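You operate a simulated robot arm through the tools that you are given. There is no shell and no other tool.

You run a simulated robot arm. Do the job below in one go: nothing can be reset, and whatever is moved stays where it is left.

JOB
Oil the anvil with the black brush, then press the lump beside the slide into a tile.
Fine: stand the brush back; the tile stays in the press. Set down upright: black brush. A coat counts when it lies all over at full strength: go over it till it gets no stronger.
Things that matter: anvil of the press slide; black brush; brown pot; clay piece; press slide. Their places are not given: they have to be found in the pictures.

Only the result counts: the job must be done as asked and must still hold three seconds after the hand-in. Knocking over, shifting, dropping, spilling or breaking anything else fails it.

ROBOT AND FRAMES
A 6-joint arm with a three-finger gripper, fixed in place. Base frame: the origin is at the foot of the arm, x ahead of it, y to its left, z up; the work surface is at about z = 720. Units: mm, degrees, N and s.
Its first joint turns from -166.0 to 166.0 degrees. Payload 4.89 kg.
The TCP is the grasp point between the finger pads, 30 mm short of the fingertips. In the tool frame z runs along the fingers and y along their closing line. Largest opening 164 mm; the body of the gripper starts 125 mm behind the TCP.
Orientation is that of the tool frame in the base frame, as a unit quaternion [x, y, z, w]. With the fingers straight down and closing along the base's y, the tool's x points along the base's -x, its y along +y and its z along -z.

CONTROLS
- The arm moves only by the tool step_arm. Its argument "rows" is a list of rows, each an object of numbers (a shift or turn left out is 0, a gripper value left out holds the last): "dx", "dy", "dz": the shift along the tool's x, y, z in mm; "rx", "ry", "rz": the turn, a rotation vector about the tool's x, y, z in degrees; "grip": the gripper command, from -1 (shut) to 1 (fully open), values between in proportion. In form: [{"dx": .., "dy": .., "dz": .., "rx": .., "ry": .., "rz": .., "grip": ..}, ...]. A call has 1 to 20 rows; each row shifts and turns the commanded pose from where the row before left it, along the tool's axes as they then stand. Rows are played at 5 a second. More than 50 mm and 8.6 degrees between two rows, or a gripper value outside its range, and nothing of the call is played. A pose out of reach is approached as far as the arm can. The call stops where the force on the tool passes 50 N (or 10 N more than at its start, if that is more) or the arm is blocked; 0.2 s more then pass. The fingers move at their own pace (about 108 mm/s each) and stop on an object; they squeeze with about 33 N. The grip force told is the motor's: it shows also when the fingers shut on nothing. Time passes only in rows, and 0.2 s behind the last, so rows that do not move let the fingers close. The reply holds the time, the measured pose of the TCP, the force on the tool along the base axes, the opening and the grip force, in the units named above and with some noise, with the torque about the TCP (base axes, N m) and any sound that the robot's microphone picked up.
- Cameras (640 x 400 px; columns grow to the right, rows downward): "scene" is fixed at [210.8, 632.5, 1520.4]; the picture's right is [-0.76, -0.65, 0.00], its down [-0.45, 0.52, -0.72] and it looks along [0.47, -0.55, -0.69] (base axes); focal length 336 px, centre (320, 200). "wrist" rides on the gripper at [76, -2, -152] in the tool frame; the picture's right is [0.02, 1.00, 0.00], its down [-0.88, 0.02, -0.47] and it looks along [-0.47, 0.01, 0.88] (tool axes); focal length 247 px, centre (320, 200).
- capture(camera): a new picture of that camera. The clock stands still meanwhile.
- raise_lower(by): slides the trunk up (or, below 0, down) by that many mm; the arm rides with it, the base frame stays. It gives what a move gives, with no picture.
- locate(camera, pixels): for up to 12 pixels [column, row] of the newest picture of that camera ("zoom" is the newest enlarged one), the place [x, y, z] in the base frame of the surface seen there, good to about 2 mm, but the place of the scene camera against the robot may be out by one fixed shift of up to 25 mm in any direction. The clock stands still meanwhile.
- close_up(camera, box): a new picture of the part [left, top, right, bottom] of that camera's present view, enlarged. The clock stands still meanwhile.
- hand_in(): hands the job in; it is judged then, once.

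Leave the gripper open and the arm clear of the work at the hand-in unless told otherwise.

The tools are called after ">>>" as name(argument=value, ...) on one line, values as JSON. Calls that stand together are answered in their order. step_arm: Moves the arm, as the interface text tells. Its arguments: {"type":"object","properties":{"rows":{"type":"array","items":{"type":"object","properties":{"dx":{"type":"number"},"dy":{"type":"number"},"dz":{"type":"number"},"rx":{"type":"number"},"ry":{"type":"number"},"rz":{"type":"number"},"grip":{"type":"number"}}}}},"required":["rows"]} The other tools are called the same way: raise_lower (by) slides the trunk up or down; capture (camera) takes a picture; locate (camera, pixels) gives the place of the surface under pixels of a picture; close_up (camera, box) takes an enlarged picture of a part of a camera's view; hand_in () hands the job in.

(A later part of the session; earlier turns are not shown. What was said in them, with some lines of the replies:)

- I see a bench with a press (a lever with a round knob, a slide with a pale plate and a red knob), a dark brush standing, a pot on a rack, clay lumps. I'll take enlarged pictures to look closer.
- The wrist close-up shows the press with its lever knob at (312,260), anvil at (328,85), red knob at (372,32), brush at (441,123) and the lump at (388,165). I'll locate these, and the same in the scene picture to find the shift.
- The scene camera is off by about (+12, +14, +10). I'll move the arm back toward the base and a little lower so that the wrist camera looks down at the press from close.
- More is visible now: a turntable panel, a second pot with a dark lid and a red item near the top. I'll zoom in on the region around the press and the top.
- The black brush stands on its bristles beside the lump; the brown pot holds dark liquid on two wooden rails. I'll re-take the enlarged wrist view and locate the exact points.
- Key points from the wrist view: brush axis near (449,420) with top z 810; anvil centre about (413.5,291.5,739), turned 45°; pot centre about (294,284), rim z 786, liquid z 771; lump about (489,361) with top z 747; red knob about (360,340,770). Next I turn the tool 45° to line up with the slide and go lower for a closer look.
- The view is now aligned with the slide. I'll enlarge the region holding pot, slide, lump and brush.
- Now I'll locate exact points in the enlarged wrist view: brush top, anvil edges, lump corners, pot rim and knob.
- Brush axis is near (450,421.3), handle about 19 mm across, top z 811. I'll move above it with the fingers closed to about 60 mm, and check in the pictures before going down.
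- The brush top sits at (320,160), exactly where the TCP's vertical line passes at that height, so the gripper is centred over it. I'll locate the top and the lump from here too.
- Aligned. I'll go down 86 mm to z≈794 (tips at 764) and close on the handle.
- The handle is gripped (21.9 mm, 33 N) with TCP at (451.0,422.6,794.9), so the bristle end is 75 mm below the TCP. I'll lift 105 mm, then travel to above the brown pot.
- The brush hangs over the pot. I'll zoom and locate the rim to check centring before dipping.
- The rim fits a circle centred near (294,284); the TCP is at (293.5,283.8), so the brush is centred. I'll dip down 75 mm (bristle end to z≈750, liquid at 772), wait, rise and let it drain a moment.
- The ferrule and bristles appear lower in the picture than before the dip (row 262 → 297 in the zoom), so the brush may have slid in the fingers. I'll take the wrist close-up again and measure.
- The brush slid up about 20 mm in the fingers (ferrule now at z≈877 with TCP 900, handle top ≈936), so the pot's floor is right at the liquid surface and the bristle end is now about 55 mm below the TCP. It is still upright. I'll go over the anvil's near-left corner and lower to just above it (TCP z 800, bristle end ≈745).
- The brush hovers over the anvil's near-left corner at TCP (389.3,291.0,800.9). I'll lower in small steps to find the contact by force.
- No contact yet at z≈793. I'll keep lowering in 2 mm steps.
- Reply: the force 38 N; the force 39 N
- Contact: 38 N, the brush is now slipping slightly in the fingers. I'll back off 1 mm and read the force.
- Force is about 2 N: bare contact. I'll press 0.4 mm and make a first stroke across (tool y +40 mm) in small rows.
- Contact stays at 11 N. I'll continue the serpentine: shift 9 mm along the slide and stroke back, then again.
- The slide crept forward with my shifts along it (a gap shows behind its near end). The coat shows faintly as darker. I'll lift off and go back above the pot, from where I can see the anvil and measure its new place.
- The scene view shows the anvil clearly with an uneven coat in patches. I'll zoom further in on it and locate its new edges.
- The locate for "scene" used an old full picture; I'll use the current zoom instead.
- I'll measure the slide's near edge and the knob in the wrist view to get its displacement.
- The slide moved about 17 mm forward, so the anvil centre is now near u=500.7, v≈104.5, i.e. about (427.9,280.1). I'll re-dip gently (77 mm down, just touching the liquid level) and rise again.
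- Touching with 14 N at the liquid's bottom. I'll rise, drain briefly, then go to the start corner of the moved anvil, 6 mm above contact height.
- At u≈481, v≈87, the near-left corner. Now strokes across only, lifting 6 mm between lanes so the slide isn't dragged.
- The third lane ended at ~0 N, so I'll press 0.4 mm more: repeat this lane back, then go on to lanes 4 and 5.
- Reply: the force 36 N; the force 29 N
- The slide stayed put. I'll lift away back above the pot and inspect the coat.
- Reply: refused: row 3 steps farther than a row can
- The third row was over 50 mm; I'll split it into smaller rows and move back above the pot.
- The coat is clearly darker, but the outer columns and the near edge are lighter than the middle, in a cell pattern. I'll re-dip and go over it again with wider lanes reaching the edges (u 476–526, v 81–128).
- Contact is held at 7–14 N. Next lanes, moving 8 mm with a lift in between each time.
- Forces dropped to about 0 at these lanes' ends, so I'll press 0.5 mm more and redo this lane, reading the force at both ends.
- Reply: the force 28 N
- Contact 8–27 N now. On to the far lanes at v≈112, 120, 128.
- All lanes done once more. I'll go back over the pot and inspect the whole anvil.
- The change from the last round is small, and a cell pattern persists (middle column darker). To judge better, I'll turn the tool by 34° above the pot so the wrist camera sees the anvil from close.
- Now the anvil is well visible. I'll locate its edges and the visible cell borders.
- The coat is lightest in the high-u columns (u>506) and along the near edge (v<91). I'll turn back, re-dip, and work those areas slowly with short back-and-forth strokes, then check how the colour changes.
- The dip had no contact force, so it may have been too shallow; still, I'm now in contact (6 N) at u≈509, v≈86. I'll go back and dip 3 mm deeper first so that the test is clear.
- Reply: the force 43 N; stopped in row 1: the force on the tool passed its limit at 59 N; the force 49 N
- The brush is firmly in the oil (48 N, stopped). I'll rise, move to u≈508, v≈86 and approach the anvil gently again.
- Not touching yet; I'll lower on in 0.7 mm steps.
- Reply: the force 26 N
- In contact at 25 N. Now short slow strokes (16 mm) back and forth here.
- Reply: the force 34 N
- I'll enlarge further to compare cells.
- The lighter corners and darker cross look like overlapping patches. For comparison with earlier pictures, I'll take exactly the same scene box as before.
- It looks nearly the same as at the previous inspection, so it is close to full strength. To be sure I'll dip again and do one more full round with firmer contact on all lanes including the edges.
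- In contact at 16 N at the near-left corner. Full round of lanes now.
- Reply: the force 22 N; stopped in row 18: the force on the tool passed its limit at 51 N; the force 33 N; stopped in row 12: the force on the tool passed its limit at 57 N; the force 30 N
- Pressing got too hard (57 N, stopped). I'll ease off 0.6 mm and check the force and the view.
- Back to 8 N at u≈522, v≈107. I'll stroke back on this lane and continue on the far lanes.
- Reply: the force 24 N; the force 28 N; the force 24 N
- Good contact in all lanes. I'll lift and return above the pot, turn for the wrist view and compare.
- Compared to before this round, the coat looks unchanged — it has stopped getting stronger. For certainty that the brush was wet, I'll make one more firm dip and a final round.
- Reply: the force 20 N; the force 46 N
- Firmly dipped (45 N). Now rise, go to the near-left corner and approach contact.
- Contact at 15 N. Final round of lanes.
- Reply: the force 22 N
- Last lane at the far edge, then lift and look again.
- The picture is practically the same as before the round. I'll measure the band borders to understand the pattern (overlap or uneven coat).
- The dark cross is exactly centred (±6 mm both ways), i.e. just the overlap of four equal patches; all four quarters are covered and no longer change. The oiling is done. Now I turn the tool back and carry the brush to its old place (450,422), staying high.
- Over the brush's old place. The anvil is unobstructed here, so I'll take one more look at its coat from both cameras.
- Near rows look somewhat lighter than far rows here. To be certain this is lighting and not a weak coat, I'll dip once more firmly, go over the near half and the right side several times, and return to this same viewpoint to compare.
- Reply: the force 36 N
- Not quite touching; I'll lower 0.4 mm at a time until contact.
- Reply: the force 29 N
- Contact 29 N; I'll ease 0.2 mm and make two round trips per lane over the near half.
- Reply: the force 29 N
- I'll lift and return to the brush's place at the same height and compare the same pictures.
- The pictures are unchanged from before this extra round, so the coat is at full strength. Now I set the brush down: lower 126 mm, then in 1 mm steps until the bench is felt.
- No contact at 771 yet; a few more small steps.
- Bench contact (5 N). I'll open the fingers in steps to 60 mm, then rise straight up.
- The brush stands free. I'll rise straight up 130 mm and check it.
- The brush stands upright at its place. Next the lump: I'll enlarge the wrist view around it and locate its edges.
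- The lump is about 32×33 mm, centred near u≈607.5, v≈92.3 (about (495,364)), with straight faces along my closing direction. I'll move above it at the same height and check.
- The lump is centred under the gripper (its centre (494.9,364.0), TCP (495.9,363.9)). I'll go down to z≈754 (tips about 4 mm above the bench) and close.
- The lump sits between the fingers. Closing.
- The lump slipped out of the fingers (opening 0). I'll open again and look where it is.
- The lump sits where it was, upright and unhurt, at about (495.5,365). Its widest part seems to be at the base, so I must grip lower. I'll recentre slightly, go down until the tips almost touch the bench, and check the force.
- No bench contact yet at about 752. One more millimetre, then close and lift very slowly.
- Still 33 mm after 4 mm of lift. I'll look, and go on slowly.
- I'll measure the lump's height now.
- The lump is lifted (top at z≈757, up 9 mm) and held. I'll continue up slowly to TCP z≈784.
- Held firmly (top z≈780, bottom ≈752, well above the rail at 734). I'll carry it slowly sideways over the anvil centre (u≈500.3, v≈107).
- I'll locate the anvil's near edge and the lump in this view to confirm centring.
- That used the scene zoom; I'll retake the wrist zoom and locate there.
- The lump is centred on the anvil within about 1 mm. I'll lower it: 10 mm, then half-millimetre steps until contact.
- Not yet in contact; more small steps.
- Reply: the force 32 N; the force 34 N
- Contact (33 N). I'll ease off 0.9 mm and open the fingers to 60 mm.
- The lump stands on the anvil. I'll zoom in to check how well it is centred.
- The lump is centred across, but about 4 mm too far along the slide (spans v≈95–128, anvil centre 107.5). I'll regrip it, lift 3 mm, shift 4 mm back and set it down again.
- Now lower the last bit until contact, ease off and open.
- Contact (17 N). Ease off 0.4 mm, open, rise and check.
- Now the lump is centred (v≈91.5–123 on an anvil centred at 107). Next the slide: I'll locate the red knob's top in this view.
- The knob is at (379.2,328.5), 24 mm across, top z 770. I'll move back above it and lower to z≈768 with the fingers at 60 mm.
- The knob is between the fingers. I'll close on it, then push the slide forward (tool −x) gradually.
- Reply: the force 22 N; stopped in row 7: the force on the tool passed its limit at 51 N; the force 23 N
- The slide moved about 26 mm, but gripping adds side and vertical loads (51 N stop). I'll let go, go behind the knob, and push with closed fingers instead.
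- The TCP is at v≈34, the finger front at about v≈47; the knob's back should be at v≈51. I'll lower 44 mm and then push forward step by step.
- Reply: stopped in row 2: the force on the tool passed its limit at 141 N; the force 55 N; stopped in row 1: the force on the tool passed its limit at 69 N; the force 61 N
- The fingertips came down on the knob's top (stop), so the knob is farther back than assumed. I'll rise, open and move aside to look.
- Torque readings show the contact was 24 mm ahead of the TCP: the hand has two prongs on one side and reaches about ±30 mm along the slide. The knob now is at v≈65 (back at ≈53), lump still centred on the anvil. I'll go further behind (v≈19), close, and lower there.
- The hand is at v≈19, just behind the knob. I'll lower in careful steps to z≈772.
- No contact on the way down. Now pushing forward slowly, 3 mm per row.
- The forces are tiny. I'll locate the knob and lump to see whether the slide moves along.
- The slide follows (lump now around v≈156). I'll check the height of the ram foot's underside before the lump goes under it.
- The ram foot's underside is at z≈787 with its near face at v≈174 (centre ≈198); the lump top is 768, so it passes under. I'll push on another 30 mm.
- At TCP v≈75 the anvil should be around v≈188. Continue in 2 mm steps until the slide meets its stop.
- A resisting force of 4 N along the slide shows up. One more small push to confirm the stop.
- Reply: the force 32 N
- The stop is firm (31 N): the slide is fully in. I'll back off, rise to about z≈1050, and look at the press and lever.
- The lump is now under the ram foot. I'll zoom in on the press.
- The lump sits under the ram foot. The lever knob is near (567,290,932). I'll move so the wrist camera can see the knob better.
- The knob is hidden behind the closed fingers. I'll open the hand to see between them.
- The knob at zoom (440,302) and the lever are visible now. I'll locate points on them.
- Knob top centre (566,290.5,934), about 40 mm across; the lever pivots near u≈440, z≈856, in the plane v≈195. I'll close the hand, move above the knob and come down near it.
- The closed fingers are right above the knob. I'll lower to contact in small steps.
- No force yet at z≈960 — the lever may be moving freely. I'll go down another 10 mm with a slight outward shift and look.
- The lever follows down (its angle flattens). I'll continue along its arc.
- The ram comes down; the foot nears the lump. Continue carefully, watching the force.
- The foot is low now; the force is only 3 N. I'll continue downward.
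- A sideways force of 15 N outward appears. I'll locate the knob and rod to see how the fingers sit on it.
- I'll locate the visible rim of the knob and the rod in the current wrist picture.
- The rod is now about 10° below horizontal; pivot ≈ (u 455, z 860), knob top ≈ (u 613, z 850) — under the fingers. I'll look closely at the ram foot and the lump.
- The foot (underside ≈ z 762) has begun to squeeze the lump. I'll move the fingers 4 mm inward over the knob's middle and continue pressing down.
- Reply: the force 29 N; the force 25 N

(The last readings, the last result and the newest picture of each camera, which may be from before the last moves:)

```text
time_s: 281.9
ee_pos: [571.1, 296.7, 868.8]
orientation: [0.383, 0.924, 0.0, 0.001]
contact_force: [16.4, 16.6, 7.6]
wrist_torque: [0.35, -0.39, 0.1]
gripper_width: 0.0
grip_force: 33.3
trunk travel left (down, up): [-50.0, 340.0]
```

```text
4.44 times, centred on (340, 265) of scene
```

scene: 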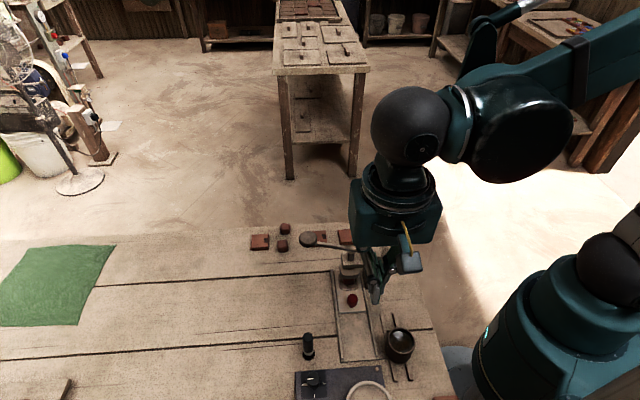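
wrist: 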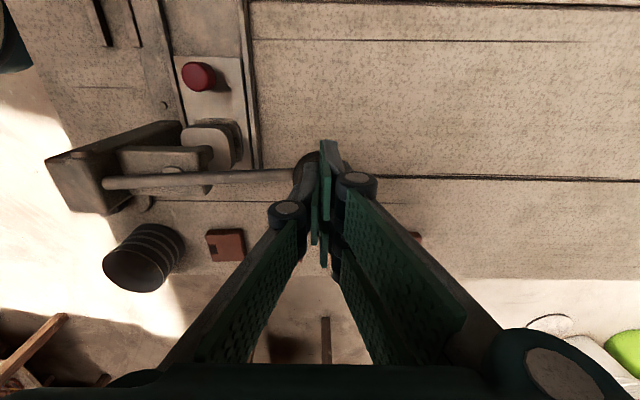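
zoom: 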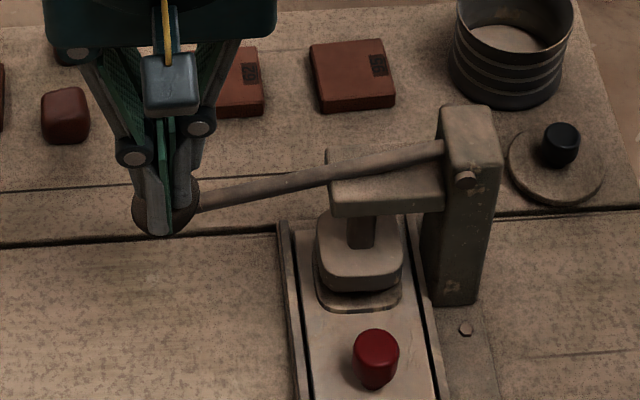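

The sideways force grew when moving inward, so I'll move 3 mm outward to relieve it and read the force again.

>>> step_arm(rows=[{"dy": 1.5}, {"dy": 1.5}, {"dy": 0}])

>>> close_up(camera="wrist", box=[260, 120, 380, 220])

>>> locate(camera="zoom", pixels=[[220, 200], [235, 170], [270, 145], [300, 130], [150, 215], [100, 215], [225, 250], [245, 190]])

```text
time_s: 282.7
ee_pos: [573.7, 296.6, 868.8]
orientation: [0.382, 0.924, 0.001, 0.0]
contact_force: [-1.1, -0.6, 8.9]
wrist_torque: [-0.09, 0.06, -0.02]
gripper_width: 0.2
grip_force: 32.9
trunk travel left (down, up): [-50.0, 340.0]
```

```text
4.00 times, centred on (320, 170) of wrist
```

zoom: 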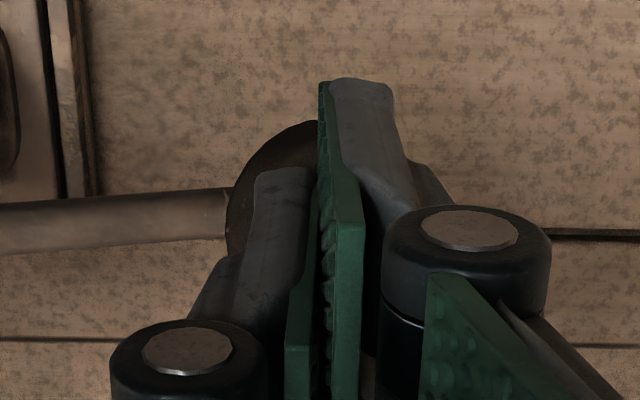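

```text
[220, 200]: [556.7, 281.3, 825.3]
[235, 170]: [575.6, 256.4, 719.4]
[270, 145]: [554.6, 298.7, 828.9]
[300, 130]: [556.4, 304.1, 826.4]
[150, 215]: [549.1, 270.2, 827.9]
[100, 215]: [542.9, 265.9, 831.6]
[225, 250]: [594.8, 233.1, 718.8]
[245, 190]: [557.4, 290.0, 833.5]
```

Relieved: now 9 N purely vertical, fingers right over the knob's top. I'll continue down along the arc with smaller inward shifts.

>>> step_arm(rows=[{"dz": 2, "dy": -0.3}, {"dz": 2, "dy": -0.3}, {"dz": 2, "dy": -0.3}, {"dz": 2, "dy": -0.3}, {"dz": 0}])

>>> step_arm(rows=[{"dz": 2, "dy": -0.4}, {"dz": 2, "dy": -0.4}, {"dz": 2, "dy": -0.4}, {"dz": 0}])

>>> close_up(camera="scene", box=[280, 220, 400, 310])

```text
time_s: 283.9
ee_pos: [572.3, 296.9, 860.9]
orientation: [0.383, 0.924, 0.001, 0.001]
contact_force: [3.5, 3.6, 9.6]
wrist_torque: [0.0, -0.07, 0.01]
gripper_width: 0.0
grip_force: 32.6
trunk travel left (down, up): [-50.0, 340.0]
```

```text
time_s: 284.9
ee_pos: [571.3, 294.9, 855.0]
orientation: [0.383, 0.924, 0.001, 0.001]
contact_force: [7.3, 8.4, 12.3]
wrist_torque: [0.13, -0.16, 0.02]
gripper_width: 0.0
grip_force: 33.0
trunk travel left (down, up): [-50.0, 340.0]
```

```text
4.44 times, centred on (340, 265) of scene
```

zoom: 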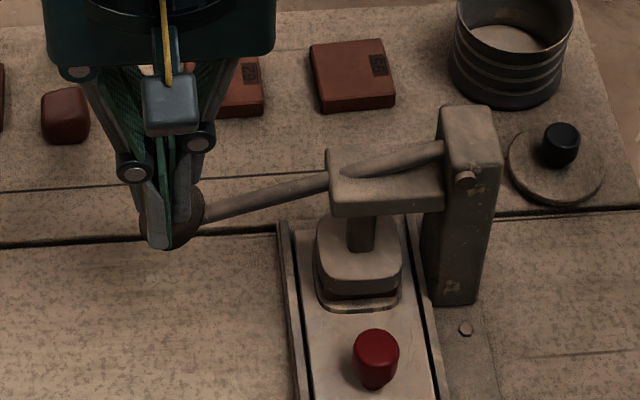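

The lump is being flattened under the foot. I'll continue pressing.

>>> step_arm(rows=[{"dz": 2, "dy": 0.2}, {"dz": 2, "dy": 0}, {"dz": 2, "dy": -0.2}, {"dz": 0}])

>>> step_arm(rows=[{"dz": 2, "dy": -0.2}, {"dz": 2, "dy": -0.2}, {"dz": 2, "dy": -0.3}, {"dz": 0}])

>>> close_up(camera="scene", box=[280, 220, 400, 310])

```text
time_s: 285.6
ee_pos: [571.7, 296.8, 852.0]
orientation: [0.382, 0.924, 0.001, 0.002]
contact_force: [0.1, 3.4, 33.8]
wrist_torque: [-0.11, 0.22, 0.0]
gripper_width: 0.0
grip_force: 32.8
trunk travel left (down, up): [-50.0, 340.0]
stopped in row 3: the force on the tool passed its limit at 55 N (the readings are from after the stop); the commanded pose is now the measured one
```

```text
time_s: 285.9
ee_pos: [572.9, 295.7, 852.7]
orientation: [0.382, 0.924, 0.002, 0.003]
contact_force: [-0.1, 5.1, 30.4]
wrist_torque: [-0.08, 0.19, -0.05]
gripper_width: 0.0
grip_force: 32.7
trunk travel left (down, up): [-50.0, 340.0]
stopped in row 1: the force on the tool passed its limit at 55 N (the readings are from after the stop); the commanded pose is now the measured one
```

```text
4.44 times, centred on (340, 265) of scene
```

zoom: 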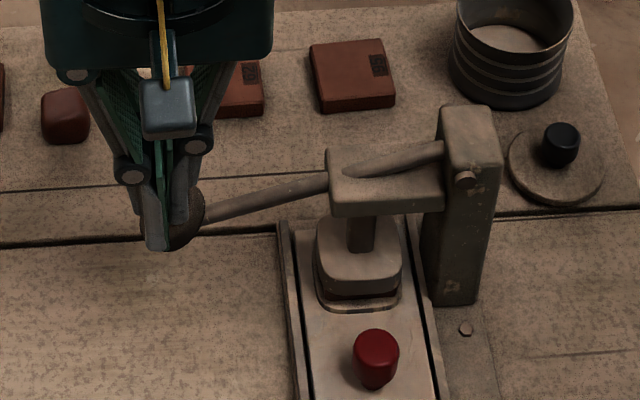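

The force now rises sharply (55 N). I'll look closely at the tile under the foot.

>>> close_up(camera="scene", box=[335, 260, 375, 300])

>>> capture(camera="wrist")

>>> close_up(camera="wrist", box=[140, 40, 280, 200])

>>> locate(camera="zoom", pixels=[[320, 240], [310, 210], [330, 280], [350, 205], [400, 270], [405, 300], [395, 240]])

```text
10.00 times, centred on (355, 280) of scene
```

zoom: 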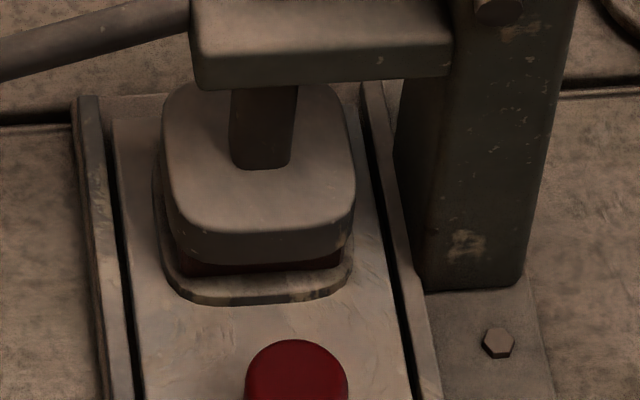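

```text
taken
```

wrist: 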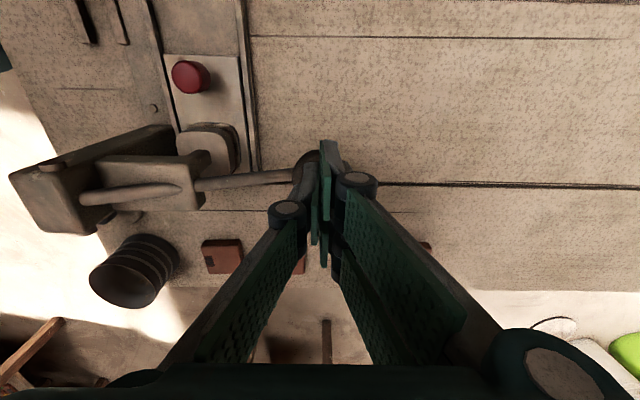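

```text
2.50 times, centred on (210, 120) of wrist
```

zoom: 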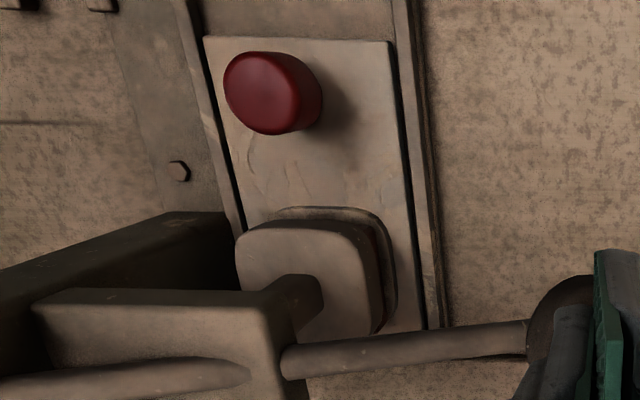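

```text
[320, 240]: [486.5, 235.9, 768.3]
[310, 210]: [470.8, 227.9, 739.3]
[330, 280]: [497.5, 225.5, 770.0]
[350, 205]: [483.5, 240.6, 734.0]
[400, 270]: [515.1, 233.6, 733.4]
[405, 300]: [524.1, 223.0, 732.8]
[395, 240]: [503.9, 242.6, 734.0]
```

The foot is now about 13 mm above the anvil and a flat dark slab fills the gap. I'll check the height of a finished tile on the bench for comparison, and press a bit more.

>>> locate(camera="wrist", pixels=[[222, 258], [230, 250], [230, 270], [250, 265], [205, 140]])

>>> step_arm(rows=[{"dz": 0.6}, {"dz": 0.6}, {"dz": 0}, {"dz": 0}])

>>> step_arm(rows=[{"dz": 0.6}, {"dz": 0.6}, {"dz": 0}, {"dz": 0}])

```text
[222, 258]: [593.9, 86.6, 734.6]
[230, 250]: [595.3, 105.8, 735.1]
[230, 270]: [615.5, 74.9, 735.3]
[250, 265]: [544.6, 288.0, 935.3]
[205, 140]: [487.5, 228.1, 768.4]
```

```text
time_s: 286.5
ee_pos: [573.0, 296.8, 850.5]
orientation: [0.382, 0.924, 0.002, 0.002]
contact_force: [-1.0, 5.1, 32.7]
wrist_torque: [-0.07, 0.27, -0.06]
gripper_width: 0.0
grip_force: 33.6
trunk travel left (down, up): [-50.0, 340.0]
stopped in row 2: the force on the tool passed its limit at 52 N (the readings are from after the stop); the commanded pose is now the measured one
```

```text
time_s: 287.1
ee_pos: [574.1, 297.5, 850.9]
orientation: [0.382, 0.924, 0.003, 0.003]
contact_force: [-1.2, 4.7, 32.2]
wrist_torque: [-0.04, 0.24, -0.07]
gripper_width: 0.0
grip_force: 33.3
trunk travel left (down, up): [-50.0, 340.0]
stopped in row 3: the force on the tool passed its limit at 52 N (the readings are from after the stop); the commanded pose is now the measured one
```

Finished tiles are 15 mm thick, so ours (≈13–15 mm) looks complete and the lever no longer yields at 52 N. I'll hold it pressed with a slightly higher, steady force for a moment to be sure.

>>> step_arm(rows=[{"dz": 0.3}, {"dz": 0}, {"dz": 0}])

>>> step_arm(rows=[{"dz": 0.2}, {"dz": 0}, {"dz": 0}])

>>> step_arm(rows=[{"dz": 0.2}, {"dz": 0}, {"dz": 0}])

```text
time_s: 287.9
ee_pos: [574.3, 296.1, 850.3]
orientation: [0.383, 0.924, 0.002, 0.003]
contact_force: [12.8, 12.7, 36.8]
wrist_torque: [0.07, -0.03, -0.07]
gripper_width: 0.0
grip_force: 32.7
trunk travel left (down, up): [-50.0, 340.0]
```

```text
time_s: 288.8
ee_pos: [575.4, 298.0, 849.3]
orientation: [0.382, 0.924, 0.002, 0.002]
contact_force: [2.2, 7.4, 25.5]
wrist_torque: [0.07, 0.12, -0.04]
gripper_width: 0.0
grip_force: 33.1
trunk travel left (down, up): [-50.0, 340.0]
stopped in row 3: the force on the tool passed its limit at 51 N (the readings are from after the stop); the commanded pose is now the measured one
```

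```text
time_s: 289.6
ee_pos: [575.0, 297.7, 850.3]
orientation: [0.382, 0.924, 0.002, 0.003]
contact_force: [14.4, 14.5, 30.7]
wrist_torque: [0.17, -0.12, -0.02]
gripper_width: 0.0
grip_force: 32.9
trunk travel left (down, up): [-50.0, 340.0]
```

The lever is at its end. I'll let it come up slowly by raising the hand and watch what the lever does.

>>> step_arm(rows=[{"dz": -2}, {"dz": -3}, {"dz": -5}, {"dz": -5}, {"dz": 0}])

>>> close_up(camera="scene", box=[280, 220, 400, 310])

```text
time_s: 290.8
ee_pos: [575.2, 295.9, 865.8]
orientation: [0.382, 0.924, 0.002, 0.003]
contact_force: [-0.3, -0.1, 3.4]
wrist_torque: [0.0, 0.03, 0.03]
gripper_width: 0.1
grip_force: 33.0
trunk travel left (down, up): [-50.0, 340.0]
```

```text
4.44 times, centred on (340, 265) of scene
```

zoom: 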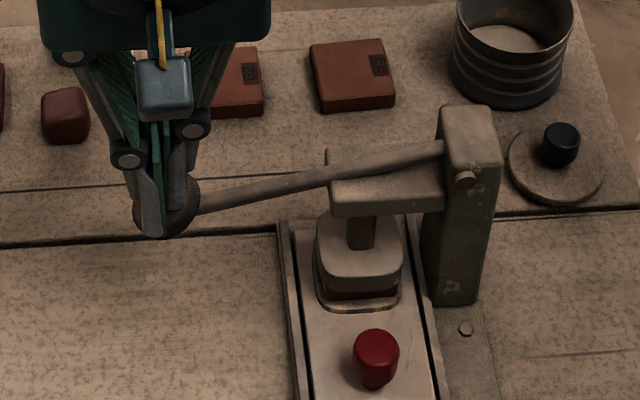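

The lever springs back gently (3 N) and a slab stays on the anvil. I'll follow it up slowly to its rest position.

>>> step_arm(rows=[{"dz": -4}, {"dz": -5}, {"dz": -5}, {"dz": -5}, {"dz": -5}, {"dz": -5}, {"dz": -5}, {"dz": -5}, {"dz": -5, "dy": -0.5}, {"dz": -5, "dy": -1}, {"dz": -5, "dy": -1}, {"dz": -5, "dy": -1}, {"dz": -5, "dy": -1.5}, {"dz": -5, "dy": -1.5}, {"dz": -5, "dy": -1.5}, {"dz": -5, "dy": -2}, {"dz": -5, "dy": -2}, {"dz": -5, "dy": -2}, {"dz": 0}])

>>> close_up(camera="scene", box=[270, 200, 410, 310])

```text
time_s: 294.8
ee_pos: [564.5, 286.5, 953.6]
orientation: [0.382, 0.924, 0.002, 0.003]
contact_force: [2.2, 0.1, 0.2]
wrist_torque: [0.03, 0.02, 0.02]
gripper_width: 0.0
grip_force: 33.0
trunk travel left (down, up): [-50.0, 340.0]
```

```text
3.64 times, centred on (340, 255) of scene
```

zoom: 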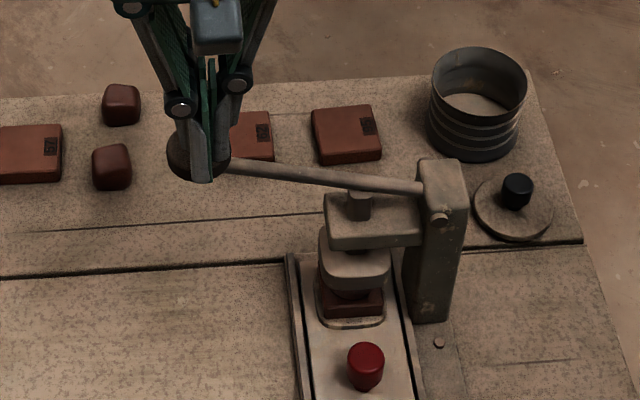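

The ram has risen and a square slab remains on the anvil. I'll raise the hand clear and look closely at the tile.

>>> step_arm(rows=[{"dz": -6, "dy": -1}, {"dz": -6}, {"dz": -10}, {"dz": -20}, {"dz": -30}, {"dz": -30}, {"dz": 0}])

>>> close_up(camera="scene", box=[335, 255, 375, 295])

>>> close_up(camera="scene", box=[270, 200, 410, 310])

```text
time_s: 296.4
ee_pos: [561.7, 286.5, 1055.0]
orientation: [0.381, 0.925, 0.002, 0.003]
contact_force: [0.1, 0.9, -0.2]
wrist_torque: [0.02, 0.0, 0.03]
gripper_width: 0.0
grip_force: 32.6
trunk travel left (down, up): [-50.0, 340.0]
```

```text
10.00 times, centred on (355, 275) of scene
```

zoom: 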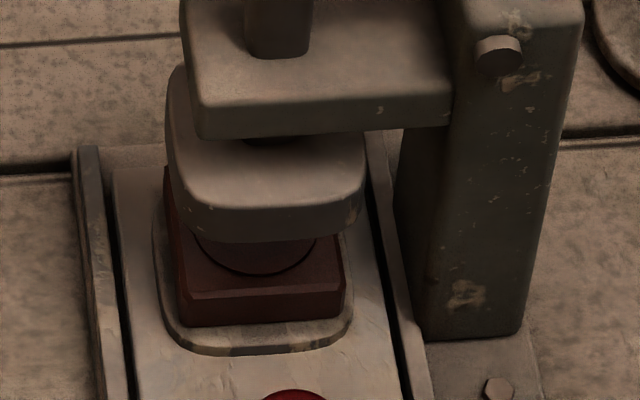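

```text
3.64 times, centred on (340, 255) of scene
```

zoom: 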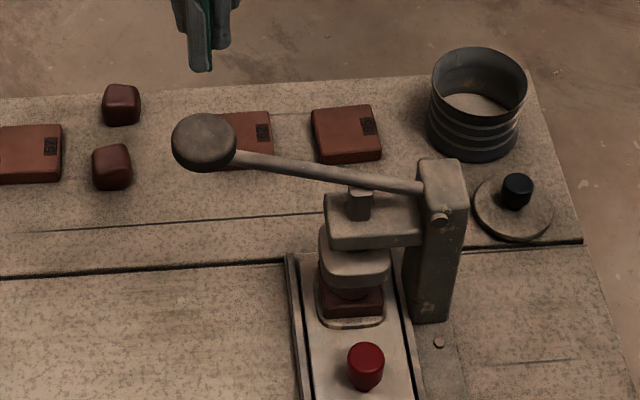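

A square tile with a round stamp lies on the anvil under the raised ram, and the lever is back at rest. I'll move the arm clear (up and back), open the hand, and take final pictures.

>>> step_arm(rows=[{"dz": -40}, {"dz": -40}, {"dz": -20, "dx": 30}, {"dx": 40}, {"dx": 40}, {"dx": 0, "grip": 0.5}, {"grip": 0.5}, {"grip": 0.5}, {"dx": 0}])

>>> capture(camera="scene")

>>> capture(camera="wrist")

>>> close_up(camera="scene", box=[270, 220, 430, 390])

```text
time_s: 298.4
ee_pos: [483.3, 363.0, 1153.7]
orientation: [0.383, 0.924, 0.002, 0.003]
contact_force: [-0.3, -0.4, -0.3]
wrist_torque: [-0.02, 0.05, 0.0]
gripper_width: 122.8
grip_force: 0.1
trunk travel left (down, up): [-50.0, 340.0]
```

```text
taken
```

scene: 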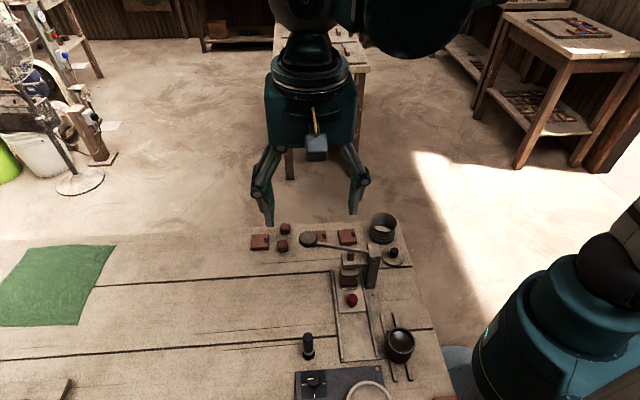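

```text
taken
```

wrist: 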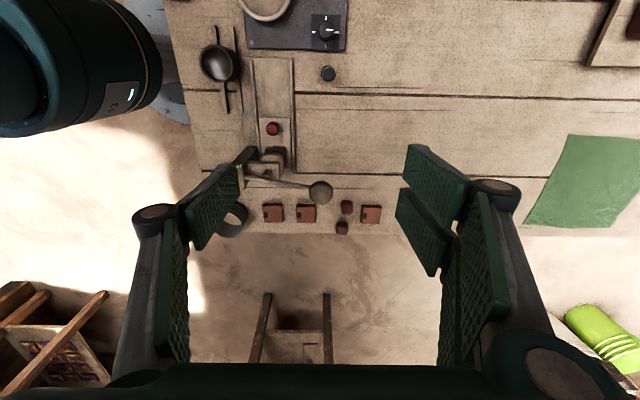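

```text
2.35 times, centred on (350, 305) of scene
```

zoom: 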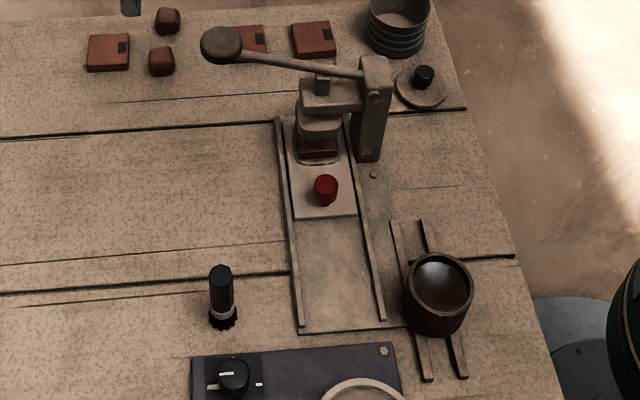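

The brush stands upright in its old place, the pot and the other things are where they were, the pressed tile lies in the press, the lever is up, and the open hand is clear. Handing in.

>>> hand_in()

```text
The job is handed in.
```

I oiled the anvil with the black brush, stood the brush back in its place, and pressed the lump beside the slide into a tile. The tile is still in the press, and I have handed the job in. No verdict has come back yet.

- **Coat:** I went over the anvil in several rounds, dipping the brush in the brown pot between them. The last rounds made no visible change, so I took the coat to be at full strength. A dark cross remains in the middle, which I read as overlapping patches of oil rather than a thin area.
- **Brush:** it stands upright within a few millimetres of where it started.
- **Tile:** a square tile with a round stamp lies on the anvil under the raised ram. It is about 13 to 15 mm thick; the finished tiles on the bench measure 15 mm. The lever gave no further at about 50 N, so I stopped pressing there.
- **Slips on the way:**
  - The brush slid about 20 mm in the fingers on the first dip, with no harm.
  - The lump slipped out of the grip once and stayed in place on the bench.
  - The fingertips came down on the red slide knob once, with a peak of 141 N. The knob and slide looked and moved as before afterwards.

In the final pictures the pot, the other lumps and tiles and the rest of the bench look undisturbed. The hand is open and clear of the work.
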